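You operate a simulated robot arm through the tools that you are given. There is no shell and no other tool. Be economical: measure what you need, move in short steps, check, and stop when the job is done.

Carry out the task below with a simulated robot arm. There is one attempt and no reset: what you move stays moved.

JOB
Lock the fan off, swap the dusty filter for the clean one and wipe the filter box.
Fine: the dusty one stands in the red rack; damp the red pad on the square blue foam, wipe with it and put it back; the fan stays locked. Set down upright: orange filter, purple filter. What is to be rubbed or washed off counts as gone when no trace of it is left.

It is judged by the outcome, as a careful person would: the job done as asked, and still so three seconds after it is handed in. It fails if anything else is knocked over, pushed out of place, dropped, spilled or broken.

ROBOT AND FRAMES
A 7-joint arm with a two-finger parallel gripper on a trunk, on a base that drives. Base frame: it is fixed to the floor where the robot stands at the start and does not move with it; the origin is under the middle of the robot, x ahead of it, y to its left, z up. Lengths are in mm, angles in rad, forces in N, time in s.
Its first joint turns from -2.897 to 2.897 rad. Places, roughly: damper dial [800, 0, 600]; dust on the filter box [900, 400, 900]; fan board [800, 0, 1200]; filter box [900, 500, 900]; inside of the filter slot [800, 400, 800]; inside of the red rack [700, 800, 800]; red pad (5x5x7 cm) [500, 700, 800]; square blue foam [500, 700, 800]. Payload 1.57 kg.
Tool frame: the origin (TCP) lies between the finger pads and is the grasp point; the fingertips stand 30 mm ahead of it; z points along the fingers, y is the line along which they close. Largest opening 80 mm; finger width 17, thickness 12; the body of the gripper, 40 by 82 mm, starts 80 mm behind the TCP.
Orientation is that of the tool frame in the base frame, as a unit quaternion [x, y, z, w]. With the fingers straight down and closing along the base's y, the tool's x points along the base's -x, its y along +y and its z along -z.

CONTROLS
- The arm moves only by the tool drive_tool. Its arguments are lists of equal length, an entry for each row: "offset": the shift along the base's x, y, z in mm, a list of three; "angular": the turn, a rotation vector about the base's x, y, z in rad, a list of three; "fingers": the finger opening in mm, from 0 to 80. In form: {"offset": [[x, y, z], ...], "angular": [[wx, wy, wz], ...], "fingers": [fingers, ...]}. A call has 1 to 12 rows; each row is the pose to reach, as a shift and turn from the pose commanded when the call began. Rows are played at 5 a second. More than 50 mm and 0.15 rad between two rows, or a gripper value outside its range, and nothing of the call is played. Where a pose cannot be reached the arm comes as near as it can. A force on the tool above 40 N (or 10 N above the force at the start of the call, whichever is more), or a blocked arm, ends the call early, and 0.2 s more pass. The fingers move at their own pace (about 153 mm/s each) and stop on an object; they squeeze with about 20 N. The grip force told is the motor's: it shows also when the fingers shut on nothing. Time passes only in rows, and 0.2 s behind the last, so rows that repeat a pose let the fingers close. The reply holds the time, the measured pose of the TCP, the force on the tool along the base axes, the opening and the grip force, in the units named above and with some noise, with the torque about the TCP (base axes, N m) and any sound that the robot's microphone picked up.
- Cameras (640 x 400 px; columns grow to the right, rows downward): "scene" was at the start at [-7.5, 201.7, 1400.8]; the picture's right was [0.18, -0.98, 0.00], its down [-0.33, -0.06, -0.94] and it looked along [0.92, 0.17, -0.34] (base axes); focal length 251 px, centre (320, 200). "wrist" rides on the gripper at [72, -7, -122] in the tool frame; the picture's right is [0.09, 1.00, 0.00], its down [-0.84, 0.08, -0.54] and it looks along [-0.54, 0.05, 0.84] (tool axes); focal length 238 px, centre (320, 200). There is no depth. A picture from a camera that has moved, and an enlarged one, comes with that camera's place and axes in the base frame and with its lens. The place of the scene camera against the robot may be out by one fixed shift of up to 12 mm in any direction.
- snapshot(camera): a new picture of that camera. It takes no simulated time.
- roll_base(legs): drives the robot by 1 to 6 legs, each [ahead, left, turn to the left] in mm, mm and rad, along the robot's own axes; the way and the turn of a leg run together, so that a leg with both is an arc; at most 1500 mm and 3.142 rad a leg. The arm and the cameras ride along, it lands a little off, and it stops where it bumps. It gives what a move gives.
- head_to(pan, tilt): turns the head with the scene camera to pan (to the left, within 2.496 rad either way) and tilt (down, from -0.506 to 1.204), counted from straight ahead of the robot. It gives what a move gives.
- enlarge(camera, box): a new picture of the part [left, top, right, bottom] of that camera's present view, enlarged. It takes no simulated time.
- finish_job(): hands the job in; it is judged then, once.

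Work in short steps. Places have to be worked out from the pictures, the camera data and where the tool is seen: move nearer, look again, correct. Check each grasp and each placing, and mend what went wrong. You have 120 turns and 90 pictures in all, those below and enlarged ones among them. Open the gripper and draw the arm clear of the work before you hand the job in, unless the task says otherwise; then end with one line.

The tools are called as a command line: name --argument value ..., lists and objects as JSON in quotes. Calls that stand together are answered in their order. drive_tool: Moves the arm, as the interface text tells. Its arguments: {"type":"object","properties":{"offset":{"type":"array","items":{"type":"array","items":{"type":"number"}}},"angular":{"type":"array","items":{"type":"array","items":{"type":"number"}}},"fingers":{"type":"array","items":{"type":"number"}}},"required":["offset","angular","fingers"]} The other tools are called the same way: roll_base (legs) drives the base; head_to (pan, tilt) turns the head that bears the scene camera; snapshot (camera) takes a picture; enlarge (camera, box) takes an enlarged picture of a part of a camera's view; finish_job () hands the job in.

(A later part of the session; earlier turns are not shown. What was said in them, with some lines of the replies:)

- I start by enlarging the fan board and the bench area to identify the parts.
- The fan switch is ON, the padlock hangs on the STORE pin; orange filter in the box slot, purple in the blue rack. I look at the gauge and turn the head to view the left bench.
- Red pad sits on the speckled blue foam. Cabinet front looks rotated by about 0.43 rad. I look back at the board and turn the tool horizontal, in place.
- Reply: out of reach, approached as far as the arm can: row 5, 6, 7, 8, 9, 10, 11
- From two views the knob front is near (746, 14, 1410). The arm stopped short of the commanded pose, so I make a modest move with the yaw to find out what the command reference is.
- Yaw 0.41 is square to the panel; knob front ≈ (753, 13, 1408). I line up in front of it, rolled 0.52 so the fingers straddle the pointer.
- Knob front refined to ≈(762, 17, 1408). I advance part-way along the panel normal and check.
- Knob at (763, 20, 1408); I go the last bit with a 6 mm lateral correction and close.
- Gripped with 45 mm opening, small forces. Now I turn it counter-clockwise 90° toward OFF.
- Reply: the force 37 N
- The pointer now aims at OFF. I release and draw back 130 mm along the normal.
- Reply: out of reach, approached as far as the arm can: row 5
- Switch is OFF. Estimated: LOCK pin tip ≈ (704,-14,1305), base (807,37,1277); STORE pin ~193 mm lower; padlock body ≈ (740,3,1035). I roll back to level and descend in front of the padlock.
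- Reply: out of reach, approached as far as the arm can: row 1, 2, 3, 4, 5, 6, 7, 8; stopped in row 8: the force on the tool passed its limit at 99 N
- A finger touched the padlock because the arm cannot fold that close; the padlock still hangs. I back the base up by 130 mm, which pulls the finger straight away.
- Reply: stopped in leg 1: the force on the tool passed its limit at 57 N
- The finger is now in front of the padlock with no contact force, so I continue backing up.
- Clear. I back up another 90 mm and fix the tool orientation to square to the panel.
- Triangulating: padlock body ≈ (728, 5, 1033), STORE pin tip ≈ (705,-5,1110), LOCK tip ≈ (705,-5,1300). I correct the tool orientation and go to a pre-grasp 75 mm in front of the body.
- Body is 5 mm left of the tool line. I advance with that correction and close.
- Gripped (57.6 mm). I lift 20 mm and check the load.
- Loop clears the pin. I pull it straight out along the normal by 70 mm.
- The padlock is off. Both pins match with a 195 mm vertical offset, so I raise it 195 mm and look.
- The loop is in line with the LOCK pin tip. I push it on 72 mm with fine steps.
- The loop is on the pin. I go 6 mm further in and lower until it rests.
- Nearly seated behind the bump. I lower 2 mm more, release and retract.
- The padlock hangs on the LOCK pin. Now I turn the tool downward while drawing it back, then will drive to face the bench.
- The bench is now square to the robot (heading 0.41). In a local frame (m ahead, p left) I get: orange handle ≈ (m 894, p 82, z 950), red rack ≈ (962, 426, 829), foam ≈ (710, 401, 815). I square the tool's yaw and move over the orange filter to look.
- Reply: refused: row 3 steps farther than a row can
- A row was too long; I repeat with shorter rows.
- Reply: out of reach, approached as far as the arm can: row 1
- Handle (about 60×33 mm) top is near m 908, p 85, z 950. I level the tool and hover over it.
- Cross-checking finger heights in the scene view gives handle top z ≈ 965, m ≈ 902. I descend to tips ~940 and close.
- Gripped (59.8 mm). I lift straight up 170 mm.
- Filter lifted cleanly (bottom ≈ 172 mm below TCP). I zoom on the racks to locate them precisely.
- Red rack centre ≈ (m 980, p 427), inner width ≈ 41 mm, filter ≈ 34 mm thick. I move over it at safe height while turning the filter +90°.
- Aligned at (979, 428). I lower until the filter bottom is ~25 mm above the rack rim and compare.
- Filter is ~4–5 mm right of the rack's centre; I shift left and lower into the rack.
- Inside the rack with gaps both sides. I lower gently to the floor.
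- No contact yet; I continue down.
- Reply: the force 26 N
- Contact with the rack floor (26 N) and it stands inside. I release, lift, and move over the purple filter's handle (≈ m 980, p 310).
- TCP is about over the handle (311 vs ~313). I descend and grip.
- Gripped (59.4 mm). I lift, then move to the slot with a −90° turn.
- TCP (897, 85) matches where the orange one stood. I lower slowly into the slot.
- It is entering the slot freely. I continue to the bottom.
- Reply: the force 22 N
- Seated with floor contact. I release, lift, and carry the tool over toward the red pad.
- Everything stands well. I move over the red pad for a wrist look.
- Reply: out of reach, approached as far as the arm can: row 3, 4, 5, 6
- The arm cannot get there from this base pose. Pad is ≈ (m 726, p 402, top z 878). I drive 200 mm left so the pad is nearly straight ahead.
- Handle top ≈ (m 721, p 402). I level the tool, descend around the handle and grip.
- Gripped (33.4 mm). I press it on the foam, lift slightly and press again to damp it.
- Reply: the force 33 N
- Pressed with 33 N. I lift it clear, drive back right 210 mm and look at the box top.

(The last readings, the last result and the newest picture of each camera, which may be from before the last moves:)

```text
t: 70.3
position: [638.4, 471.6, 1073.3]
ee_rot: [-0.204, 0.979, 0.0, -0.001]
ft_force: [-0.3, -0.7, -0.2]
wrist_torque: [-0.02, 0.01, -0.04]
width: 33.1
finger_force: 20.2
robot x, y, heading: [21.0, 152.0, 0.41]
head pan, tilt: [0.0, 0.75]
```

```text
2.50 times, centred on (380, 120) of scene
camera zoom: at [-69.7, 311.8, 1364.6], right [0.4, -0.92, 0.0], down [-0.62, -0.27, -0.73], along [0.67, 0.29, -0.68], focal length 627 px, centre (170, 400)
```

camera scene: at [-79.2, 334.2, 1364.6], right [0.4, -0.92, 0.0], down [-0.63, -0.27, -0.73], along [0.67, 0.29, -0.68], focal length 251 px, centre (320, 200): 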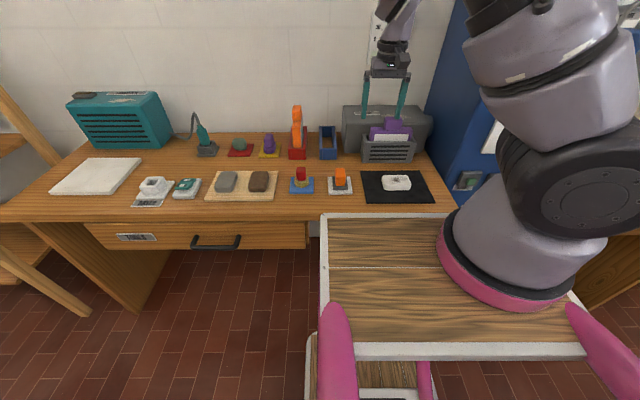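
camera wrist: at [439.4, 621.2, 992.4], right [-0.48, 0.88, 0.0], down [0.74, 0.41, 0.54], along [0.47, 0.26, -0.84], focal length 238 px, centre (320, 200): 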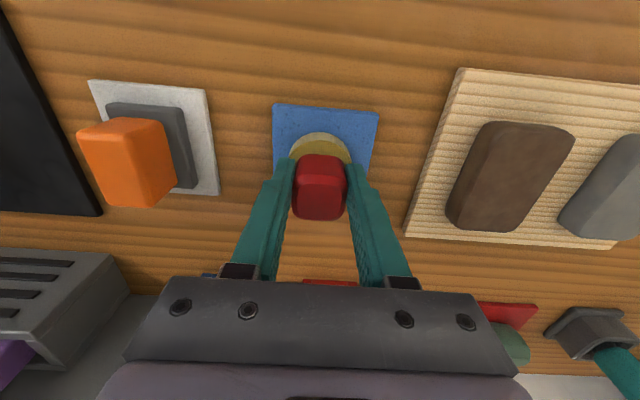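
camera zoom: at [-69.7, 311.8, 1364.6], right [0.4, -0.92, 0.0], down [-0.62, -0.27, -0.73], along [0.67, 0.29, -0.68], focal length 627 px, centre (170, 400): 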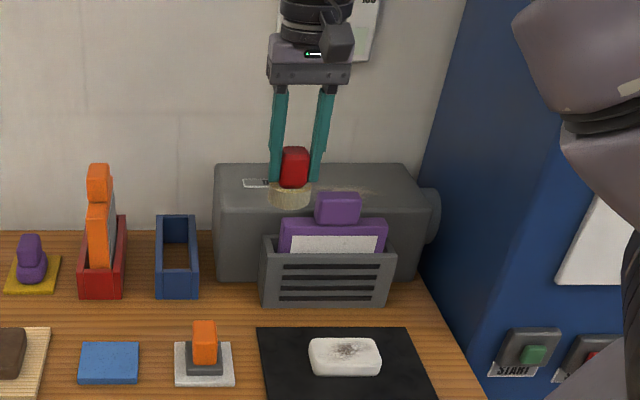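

Blue foam is free and visible; dust lies behind the purple handle. I move nearer for a wrist view of the dust.

drive_tool --offset '[[36, -16, 0], [72, -33, 0], [108, -49, 0], [145, -65, 0]]' --angular '[[0, 0, 0], [0, 0, 0], [0, 0, 0], [0, 0, 0]]' --fingers '[15, 15, 15, 15]'

enlarge --camera "wrist" --box '[180, 80, 440, 280]'

```text
t: 71.3
position: [781.4, 406.7, 1073.4]
ee_rot: [-0.205, 0.979, 0.0, -0.002]
ft_force: [-0.2, 0.8, -0.1]
wrist_torque: [-0.03, -0.03, 0.04]
width: 33.3
finger_force: 20.0
robot x, y, heading: [22.3, 151.0, 0.411]
head pan, tilt: [0.0, 0.75]
```

```text
2.00 times, centred on (310, 180) of wrist
camera zoom: at [721.0, 370.8, 1194.5], right [-0.48, 0.88, 0.0], down [0.74, 0.41, 0.54], along [0.47, 0.26, -0.84], focal length 477 px, centre (340, 240)
```

zoom: 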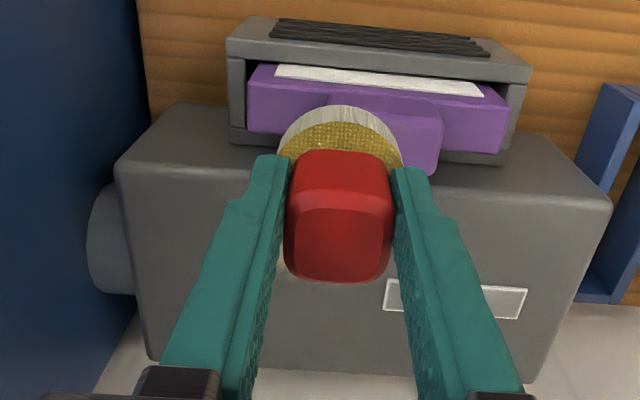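

Dust spans roughly m 945–1025, p −10–105 at z ≈ 926. I move above its middle and lower toward contact.

drive_tool --offset '[[35, 11, 0], [70, 22, 0], [102, 32, 0], [102, 32, -35], [102, 32, -65], [102, 32, -72], [102, 32, -76]]' --angular '[[0, 0, 0], [0, 0, 0], [0, 0, 0], [0, 0, 0], [0, 0, 0], [0, 0, 0], [0, 0, 0]]' --fingers '[15, 15, 15, 15, 15, 15, 15]'

enlarge --camera "scene" --box '[340, 60, 440, 140]'

```text
t: 72.9
position: [884.7, 439.0, 997.2]
ee_rot: [-0.203, 0.979, 0.0, -0.002]
ft_force: [-0.2, 0.4, -0.1]
wrist_torque: [0.0, 0.0, 0.0]
width: 33.1
finger_force: 19.8
out of reach, approached as far as the arm can: row 3
robot x, y, heading: [21.5, 150.8, 0.412]
head pan, tilt: [0.0, 0.75]
```

```text
5.00 times, centred on (390, 100) of scene
camera zoom: at [-69.7, 311.8, 1364.6], right [0.4, -0.92, 0.0], down [-0.62, -0.27, -0.73], along [0.67, 0.29, -0.68], focal length 1255 px, centre (-30, 700)
```

zoom: 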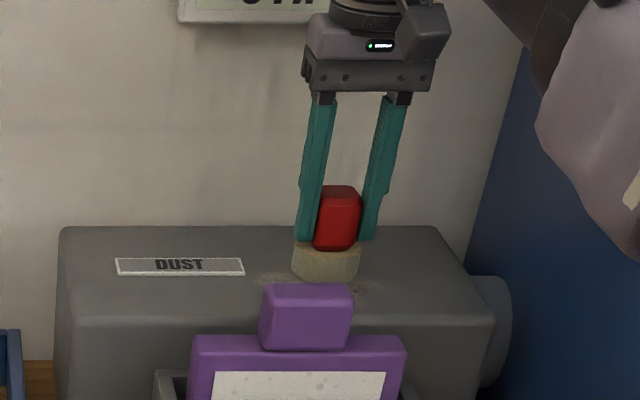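

Dust shows either side of the pad. I lower further in small steps to find contact.

drive_tool --offset '[[0, 0, -3], [0, 0, -6], [0, 0, -9]]' --angular '[[0, 0, 0], [0, 0, 0], [0, 0, 0]]' --fingers '[15, 15, 15]'

```text
t: 73.7
position: [884.2, 438.4, 988.3]
ee_rot: [-0.204, 0.979, 0.0, 0.0]
ft_force: [-1.5, 0.5, 5.0]
wrist_torque: [-0.01, 0.03, 0.0]
width: 32.9
finger_force: 20.3
robot x, y, heading: [20.6, 147.6, 0.414]
head pan, tilt: [0.0, 0.75]
```

Contact at z ≈ 988 (5 N). I press about 1 mm more and wipe the middle and rear lanes.

drive_tool --offset '[[-11.2, 25.7, -1], [-21.9, 50.4, -1], [-11.2, 25.7, -1], [0, 0, -1], [11.2, -25.7, -1], [23.1, -53.2, -1], [43.3, -44.4, -1], [31.4, -16.9, -1], [20.2, 8.8, -1], [9, 34.5, -1], [-1.7, 59.2, -1], [-21.9, 50.4, -1]]' --angular '[[0, 0, 0], [0, 0, 0], [0, 0, 0], [0, 0, 0], [0, 0, 0], [0, 0, 0], [0, 0, 0], [0, 0, 0], [0, 0, 0], [0, 0, 0], [0, 0, 0], [0, 0, 0]]' --fingers '[15, 15, 15, 15, 15, 15, 15, 15, 15, 15, 15, 15]'

```text
t: 76.4
position: [870.4, 482.9, 988.1]
ee_rot: [-0.21, 0.978, 0.004, 0.004]
ft_force: [-0.4, -1.0, 13.0]
wrist_torque: [-0.22, 0.03, -0.04]
width: 33.2
finger_force: 20.3
out of reach, approached as far as the arm can: row 10, 11, 12
robot x, y, heading: [20.5, 149.3, 0.417]
head pan, tilt: [0.0, 0.75]
stopped in row 12: the force on the tool passed its limit at 49 N (the readings are from after the stop); the commanded pose is now the measured one
```

Reach limit hit at the rear left. I lift, re-level, draw back and look at the box.

drive_tool --offset '[[0, 0, 25], [-25, -10, 60], [-60, 0, 85], [-90, 30, 85]]' --angular '[[-0.0094, 0.0062, -0.013], [-0.0094, 0.0062, -0.013], [-0.0094, 0.0062, -0.013], [-0.0094, 0.0062, -0.013]]' --fingers '[15, 15, 15, 15]'

enlarge --camera "scene" --box '[340, 60, 440, 140]'

enlarge --camera "wrist" --box '[80, 80, 400, 280]'

```text
t: 77.4
position: [834.6, 512.3, 1022.9]
ee_rot: [-0.234, 0.972, -0.001, 0.017]
ft_force: [2.1, -3.1, 0.1]
wrist_torque: [0.35, 0.24, -0.01]
width: 33.1
finger_force: 20.0
out of reach, approached as far as the arm can: row 1, 2, 3, 4
robot x, y, heading: [20.5, 149.2, 0.41]
head pan, tilt: [0.0, 0.75]
```

```text
5.00 times, centred on (390, 100) of scene
camera zoom: at [-68.2, 310.8, 1364.9], right [0.4, -0.92, 0.0], down [-0.63, -0.27, -0.73], along [0.67, 0.29, -0.68], focal length 1255 px, centre (-30, 700)
```

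zoom: 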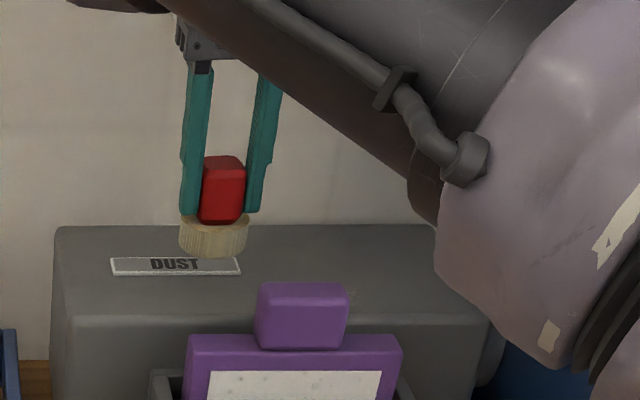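

```text
2.00 times, centred on (240, 180) of wrist
camera zoom: at [771.8, 472.6, 1141.9], right [-0.54, 0.84, -0.01], down [0.69, 0.45, 0.57], along [0.48, 0.3, -0.82], focal length 477 px, centre (480, 240)
```

zoom: 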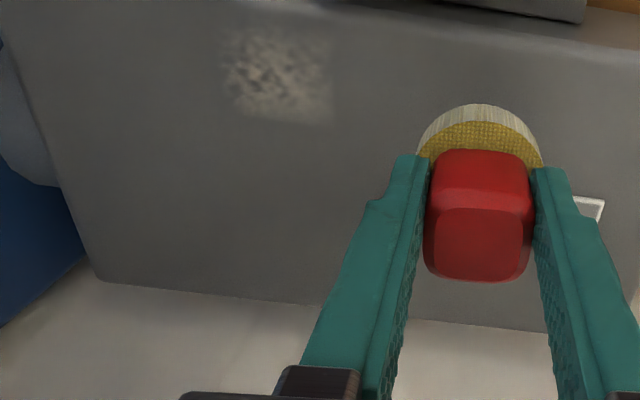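

Most of the dust is gone; a patch remains at about m 950–993, p 17–70. I first pull the arm back out of the stretched pose and re-level it.

drive_tool --offset '[[-16, -10, 5], [-34, -22, 10], [-48, -40, 20], [-52, -62, 30]]' --angular '[[-0.002, 0.0168, -0.031], [-0.005, 0.0336, -0.0624], [-0.005, 0.0336, -0.0624], [-0.005, 0.0336, -0.0624]]' --fingers '[15, 15, 15, 15]'

snapshot --camera "scene"

```text
t: 78.4
position: [779.3, 456.3, 1052.9]
ee_rot: [-0.207, 0.978, 0.0, 0.001]
ft_force: [-0.1, 0.2, -0.4]
wrist_torque: [-0.03, 0.01, 0.0]
width: 33.2
finger_force: 19.9
robot x, y, heading: [19.4, 152.5, 0.409]
head pan, tilt: [0.0, 0.75]
```

```text
11 pictures are left
camera scene: at [-69.5, 312.3, 1364.6], right [0.4, -0.92, 0.0], down [-0.63, -0.27, -0.73], along [0.67, 0.29, -0.68], focal length 251 px, centre (320, 200)
```

scene: 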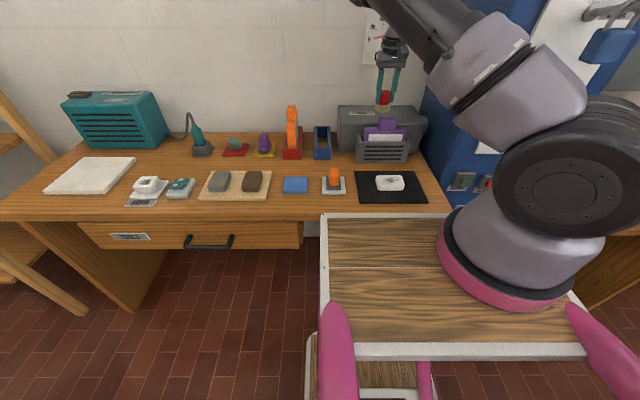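

I move over the remaining patch's front part (m 958, p 45) and descend to contact.

drive_tool --offset '[[27, -11, 0], [54, -22, 0], [81, -33, 0], [81, -33, -30], [81, -33, -52], [81, -33, -60], [81, -33, -63], [81, -33, -65]]' --angular '[[0, 0, 0], [0, 0, 0], [0, 0, 0], [0, 0, 0], [0, 0, 0], [0, 0, 0], [0, 0, 0], [0, 0, 0]]' --fingers '[15, 15, 15, 15, 15, 15, 15, 15]'

```text
t: 80.2
position: [860.4, 421.8, 990.8]
ee_rot: [-0.207, 0.978, -0.001, 0.001]
ft_force: [-1.2, 0.4, -0.9]
wrist_torque: [-0.01, -0.02, -0.01]
width: 32.8
finger_force: 20.5
robot x, y, heading: [18.7, 151.9, 0.416]
head pan, tilt: [0.0, 0.75]
```

Almost in contact. I press ~3 mm lower and wipe the front and middle lanes.

drive_tool --offset '[[0, 0, -3], [-8.8, 20.2, -3.5], [-17.9, 41.3, -3.5], [-8.8, 20.2, -3.5], [0, 0, -3.5], [8.8, -20.2, -3.5], [17.9, -41.3, -3.5], [30.7, -35.7, -3.5], [21.6, -14.6, -3.5], [12.8, 5.6, -3.5], [4, 25.8, -3.5], [-5.1, 46.9, -3.5]]' --angular '[[0, 0, 0], [0, 0, 0], [0, 0, 0], [0, 0, 0], [0, 0, 0], [0, 0, 0], [0, 0, 0], [0, 0, 0], [0, 0, 0], [0, 0, 0], [0, 0, 0], [0, 0, 0]]' --fingers '[15, 15, 15, 15, 15, 15, 15, 15, 15, 15, 15, 15]'

```text
t: 82.8
position: [854.9, 468.9, 989.3]
ee_rot: [-0.206, 0.979, 0.0, 0.001]
ft_force: [1.7, -3.9, 18.5]
wrist_torque: [-0.09, -0.14, -0.05]
width: 33.1
finger_force: 20.2
robot x, y, heading: [21.4, 149.0, 0.413]
head pan, tilt: [0.0, 0.75]
```

Good pressure (18 N). I continue with the rear lane and return passes.

drive_tool --offset '[[12.8, 5.6, 0], [21.8, -15, 0], [30.7, -35.7, 0], [39.5, -55.8, 0], [48.7, -76.9, 0], [35.9, -82.5, 0], [26.7, -61.4, 0], [17.9, -41.3, 0], [8.8, -20.2, 0], [0, 0, 0], [-14.7, -6.4, 0], [-5.9, -26.6, 0]]' --angular '[[0, 0, 0], [0, 0, 0], [0, 0, 0], [0, 0, 0], [0, 0, 0], [0, 0, 0], [0, 0, 0], [0, 0, 0], [0, 0, 0], [0, 0, 0], [0, 0, 0], [0, 0, 0]]' --fingers '[15, 15, 15, 15, 15, 15, 15, 15, 15, 15, 15, 15]'

drive_tool --offset '[[8, -20, 0], [17, -41, 0], [26, -61, 0], [17, -41, 0], [17, -41, 30], [-10, -28, 70], [-50, 15, 90], [-80, 45, 90]]' --angular '[[0, 0, 0], [0, 0, 0], [0, 0, 0], [0, 0, 0], [0, 0, 0], [0, 0, 0], [0, 0, 0], [0, 0, 0]]' --fingers '[15, 15, 15, 15, 15, 15, 15, 15]'

snapshot --camera "wrist"

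```text
t: 85.4
position: [849.4, 441.9, 988.5]
ee_rot: [-0.207, 0.978, 0.0, 0.001]
ft_force: [0.2, 0.4, 7.3]
wrist_torque: [0.08, 0.01, -0.03]
width: 33.4
finger_force: 20.1
robot x, y, heading: [23.1, 152.7, 0.408]
head pan, tilt: [0.0, 0.75]
```

```text
refused: row 7 steps farther than a row can; nothing moved
```

```text
10 pictures are left
camera wrist: at [788.2, 407.0, 1109.4], right [-0.49, 0.87, 0.0], down [0.73, 0.41, 0.54], along [0.48, 0.26, -0.84], focal length 238 px, centre (320, 200)
```

wrist: 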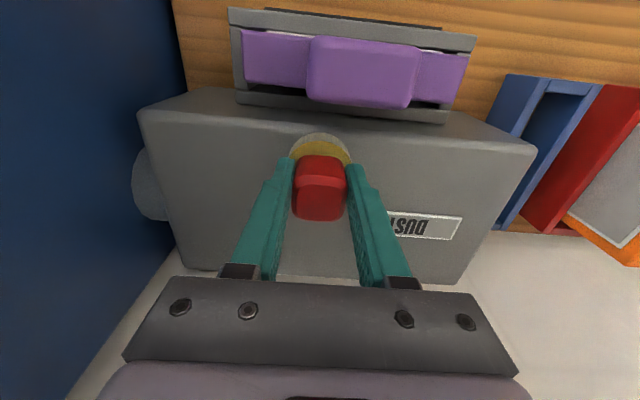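

Visible parts of the box are clean now. I finish the front lane and draw back to see all of the top.

drive_tool --offset '[[8, -20, 0], [17, -41, 0], [26, -61, 0], [17, -41, 0], [17, -41, 30], [0, -30, 60], [-20, -5, 80], [-40, 20, 90], [-60, 45, 90], [-75, 70, 90], [-85, 95, 90]]' --angular '[[0, 0, 0], [0, 0, 0], [0, 0, 0], [0, 0, 0], [0, 0, 0], [0, 0, 0], [0, 0, 0], [0, 0, 0], [0, 0, 0], [0, 0, 0], [0, 0, 0]]' --fingers '[15, 15, 15, 15, 15, 15, 15, 15, 15, 15, 15]'

snapshot --camera "wrist"

```text
t: 87.8
position: [778.8, 512.2, 1091.0]
ee_rot: [-0.23, 0.973, 0.006, 0.024]
ft_force: [1.4, -2.7, 0.8]
wrist_torque: [0.28, 0.15, 0.06]
width: 32.9
finger_force: 19.7
out of reach, approached as far as the arm can: row 9, 10, 11
robot x, y, heading: [20.2, 152.5, 0.409]
head pan, tilt: [0.0, 0.75]
```

```text
9 pictures are left
camera wrist: at [714.4, 469.7, 1208.7], right [-0.53, 0.85, 0.0], down [0.69, 0.43, 0.58], along [0.5, 0.31, -0.81], focal length 238 px, centre (320, 200)
```

wrist: 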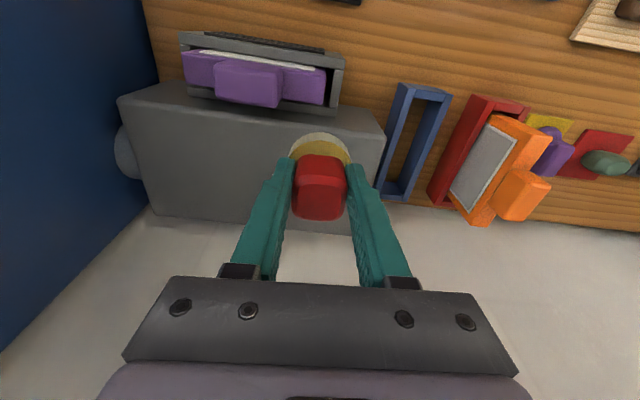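

enlarge --camera "wrist" --box '[110, 70, 300, 230]'

```text
2.50 times, centred on (205, 150) of wrist
camera zoom: at [714.4, 469.7, 1208.7], right [-0.53, 0.85, 0.0], down [0.69, 0.43, 0.58], along [0.5, 0.31, -0.81], focal length 596 px, centre (608, 325)
```

zoom: 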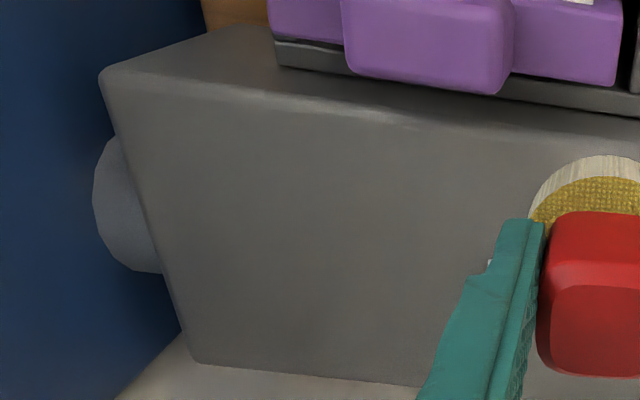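

The box top is clean. I re-level, draw back, and drive left again to return the pad.

drive_tool --offset '[[-28, -14, -5], [-56, -28, -10], [-84, -42, -15], [-110, -56, -18], [-132, -67, -18]]' --angular '[[-0.01, 0.022, -0.027], [-0.0216, 0.0446, -0.0542], [-0.0216, 0.0446, -0.0542], [-0.0216, 0.0446, -0.0542], [-0.0216, 0.0446, -0.0542]]' --fingers '[15, 15, 15, 15, 15]'

roll_base --legs '[[0, 220, 0]]'

```text
t: 89.0
position: [642.1, 446.1, 1072.9]
ee_rot: [-0.205, 0.979, -0.001, -0.001]
ft_force: [1.2, 0.6, -0.9]
wrist_torque: [-0.01, -0.01, 0.04]
width: 33.0
finger_force: 19.8
robot x, y, heading: [20.1, 150.8, 0.411]
head pan, tilt: [0.0, 0.75]
```

```text
t: 90.7
position: [555.6, 649.3, 1074.4]
ee_rot: [-0.205, 0.979, 0.0, 0.0]
ft_force: [-0.5, -0.3, -1.0]
wrist_torque: [0.0, 0.0, -0.01]
width: 33.2
finger_force: 20.1
robot x, y, heading: [-67.0, 354.4, 0.412]
head pan, tilt: [0.0, 0.75]
```

I move over the foam centre (original pad pose) and lower close.

drive_tool --offset '[[0, 0, -40], [0, 0, -80], [-20, 3, -110], [-40, 5, -130], [-55, 7.5, -150], [-55, 7.5, -175], [-55, 7.5, -190]]' --angular '[[0, 0, 0], [0, 0, 0], [0, 0, 0], [0, 0, 0], [0, 0, 0], [0, 0, 0], [0, 0, 0]]' --fingers '[15, 15, 15, 15, 15, 15, 15]'

snapshot --camera "wrist"

```text
t: 92.3
position: [500.1, 656.7, 882.0]
ee_rot: [-0.206, 0.979, -0.001, 0.0]
ft_force: [0.2, 0.0, 0.0]
wrist_torque: [-0.04, 0.02, 0.01]
width: 33.1
finger_force: 20.0
robot x, y, heading: [-65.7, 354.4, 0.414]
head pan, tilt: [0.0, 0.75]
```

```text
7 pictures are left
camera wrist: at [438.1, 621.0, 1002.9], right [-0.49, 0.87, 0.0], down [0.73, 0.41, 0.54], along [0.47, 0.26, -0.84], focal length 238 px, centre (320, 200)
```

wrist: 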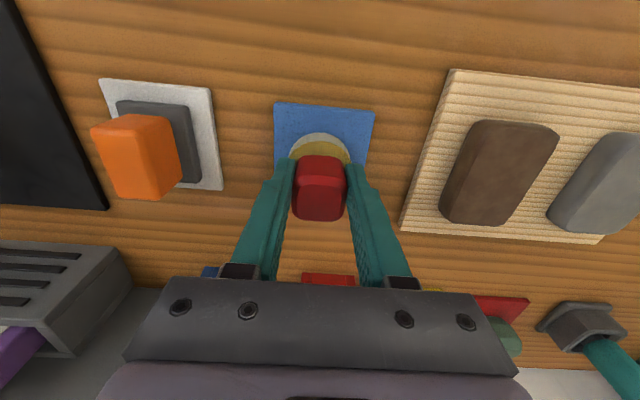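

The view matches the original placement. I lower to contact, release and rise.

drive_tool --offset '[[0, 0, -5], [0, 0, -8], [0, 0, -10], [0, 0, -11]]' --angular '[[0, 0, 0], [0, 0, 0], [0, 0, 0], [0, 0, 0]]' --fingers '[15, 15, 15, 15]'

```text
t: 93.3
position: [499.8, 655.8, 872.1]
ee_rot: [-0.206, 0.979, 0.0, -0.001]
ft_force: [0.0, 0.3, -0.9]
wrist_torque: [-0.02, 0.0, 0.01]
width: 33.3
finger_force: 19.4
robot x, y, heading: [-68.0, 355.3, 0.412]
head pan, tilt: [0.0, 0.75]
```

drive_tool --offset '[[0, 0, -1], [0, 0, -2]]' --angular '[[0, 0, 0], [0, 0, 0]]' --fingers '[15, 15]'

```text
t: 93.9
position: [500.2, 657.0, 870.6]
ee_rot: [-0.205, 0.979, 0.0, 0.0]
ft_force: [-6.4, -2.4, 17.5]
wrist_torque: [-0.09, 0.09, 0.01]
width: 32.9
finger_force: 19.8
robot x, y, heading: [-68.7, 350.6, 0.411]
head pan, tilt: [0.0, 0.75]
```

The pad stands on the foam (17 N contact). I release, rise and draw the arm back.

drive_tool --offset '[[0, 0, 1], [0, 0, 1], [0, 0, 1], [0, 0, 40], [0, 0, 85], [0, 0, 130], [0, 0, 175], [0, 0, 220], [0, 0, 260]]' --angular '[[0, 0, 0], [0, 0, 0], [0, 0, 0], [0, 0, 0], [0, 0, 0], [0, 0, 0], [0, 0, 0], [0, 0, 0], [0, 0, 0]]' --fingers '[45, 70, 75, 75, 75, 75, 75, 75, 75]'

roll_base --legs '[[-120, -120, 0]]'

snapshot --camera "scene"

```text
t: 95.9
position: [499.2, 655.5, 1130.1]
ee_rot: [-0.206, 0.979, 0.0, -0.001]
ft_force: [0.1, 0.8, -0.1]
wrist_torque: [0.03, 0.01, -0.01]
width: 74.9
finger_force: 0.2
robot x, y, heading: [-66.8, 352.7, 0.411]
head pan, tilt: [0.0, 0.75]
```

```text
t: 97.3
position: [436.2, 496.1, 1129.9]
ee_rot: [-0.204, 0.979, 0.0, 0.0]
ft_force: [-0.1, -0.1, 0.5]
wrist_torque: [-0.01, -0.02, 0.0]
width: 75.1
finger_force: 0.1
robot x, y, heading: [-133.7, 193.2, 0.409]
head pan, tilt: [0.0, 0.75]
```

```text
6 pictures are left
camera scene: at [-220.7, 357.3, 1364.6], right [0.4, -0.92, 0.0], down [-0.63, -0.27, -0.73], along [0.67, 0.29, -0.68], focal length 251 px, centre (320, 200)
```

scene: 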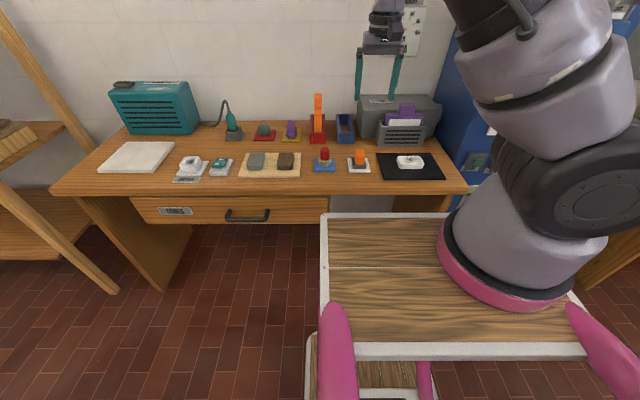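

I inspect the box, pad and racks enlarged, and turn the head to check the padlock and switch.

enlarge --camera "scene" --box '[300, 85, 450, 185]'

head_to --pan -0.3 --tilt 0.25

snapshot --camera "scene"

```text
4.00 times, centred on (375, 135) of scene
camera zoom: at [-220.7, 357.3, 1364.6], right [0.4, -0.92, 0.0], down [-0.63, -0.27, -0.73], along [0.67, 0.29, -0.68], focal length 1004 px, centre (100, 460)
```

zoom: 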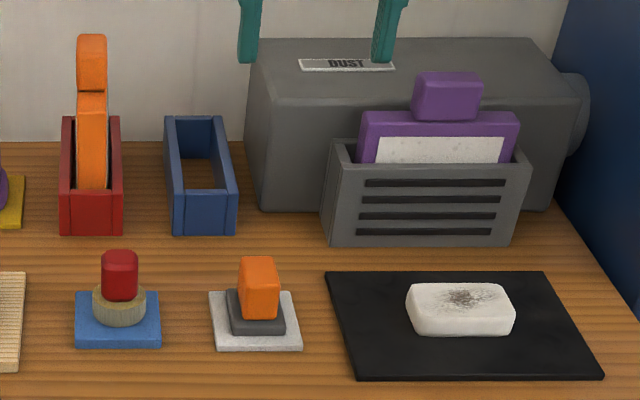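

```text
t: 98.3
position: [436.4, 496.8, 1129.4]
ee_rot: [-0.204, 0.979, 0.0, 0.0]
ft_force: [-0.2, -0.5, -0.3]
wrist_torque: [-0.06, 0.0, -0.01]
width: 75.2
finger_force: 0.0
robot x, y, heading: [-131.3, 193.7, 0.407]
head pan, tilt: [-0.3, 0.25]
```

```text
4 pictures are left
camera scene: at [-203.8, 334.5, 1409.6], right [0.11, -0.99, 0.0], down [-0.25, -0.03, -0.97], along [0.96, 0.11, -0.25], focal length 251 px, centre (320, 200)
```

scene: 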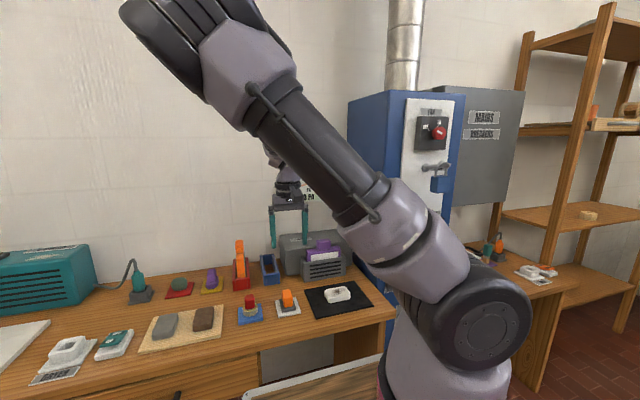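

enlarge --camera "scene" --box '[395, 95, 475, 215]'

```text
3.33 times, centred on (435, 155) of scene
camera zoom: at [-203.8, 334.5, 1409.6], right [0.11, -0.99, 0.0], down [-0.25, -0.03, -0.97], along [0.96, 0.11, -0.25], focal length 836 px, centre (-63, 350)
```

zoom: 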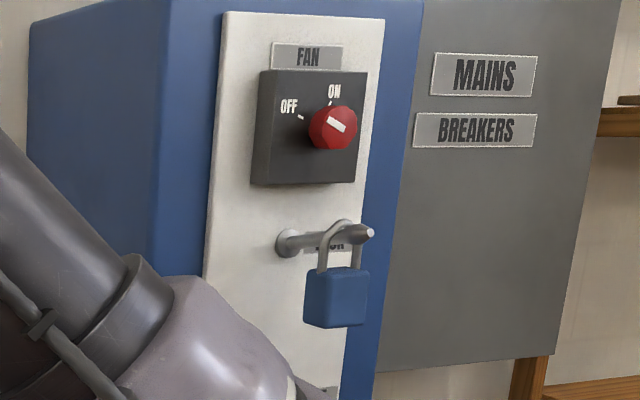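

The fan is OFF with the padlock on the LOCK pin, both filters stand where they should, the box is clean and the pad is back on the foam; I hand in.

finish_job

```text
The job is handed in.
```

The job is done and handed in: the fan is switched off and padlocked. The orange (dusty) filter stands in the red rack and the purple (clean) one is in the filter slot. The filter box is wiped with no dust visible, and the red pad is back on the blue foam.
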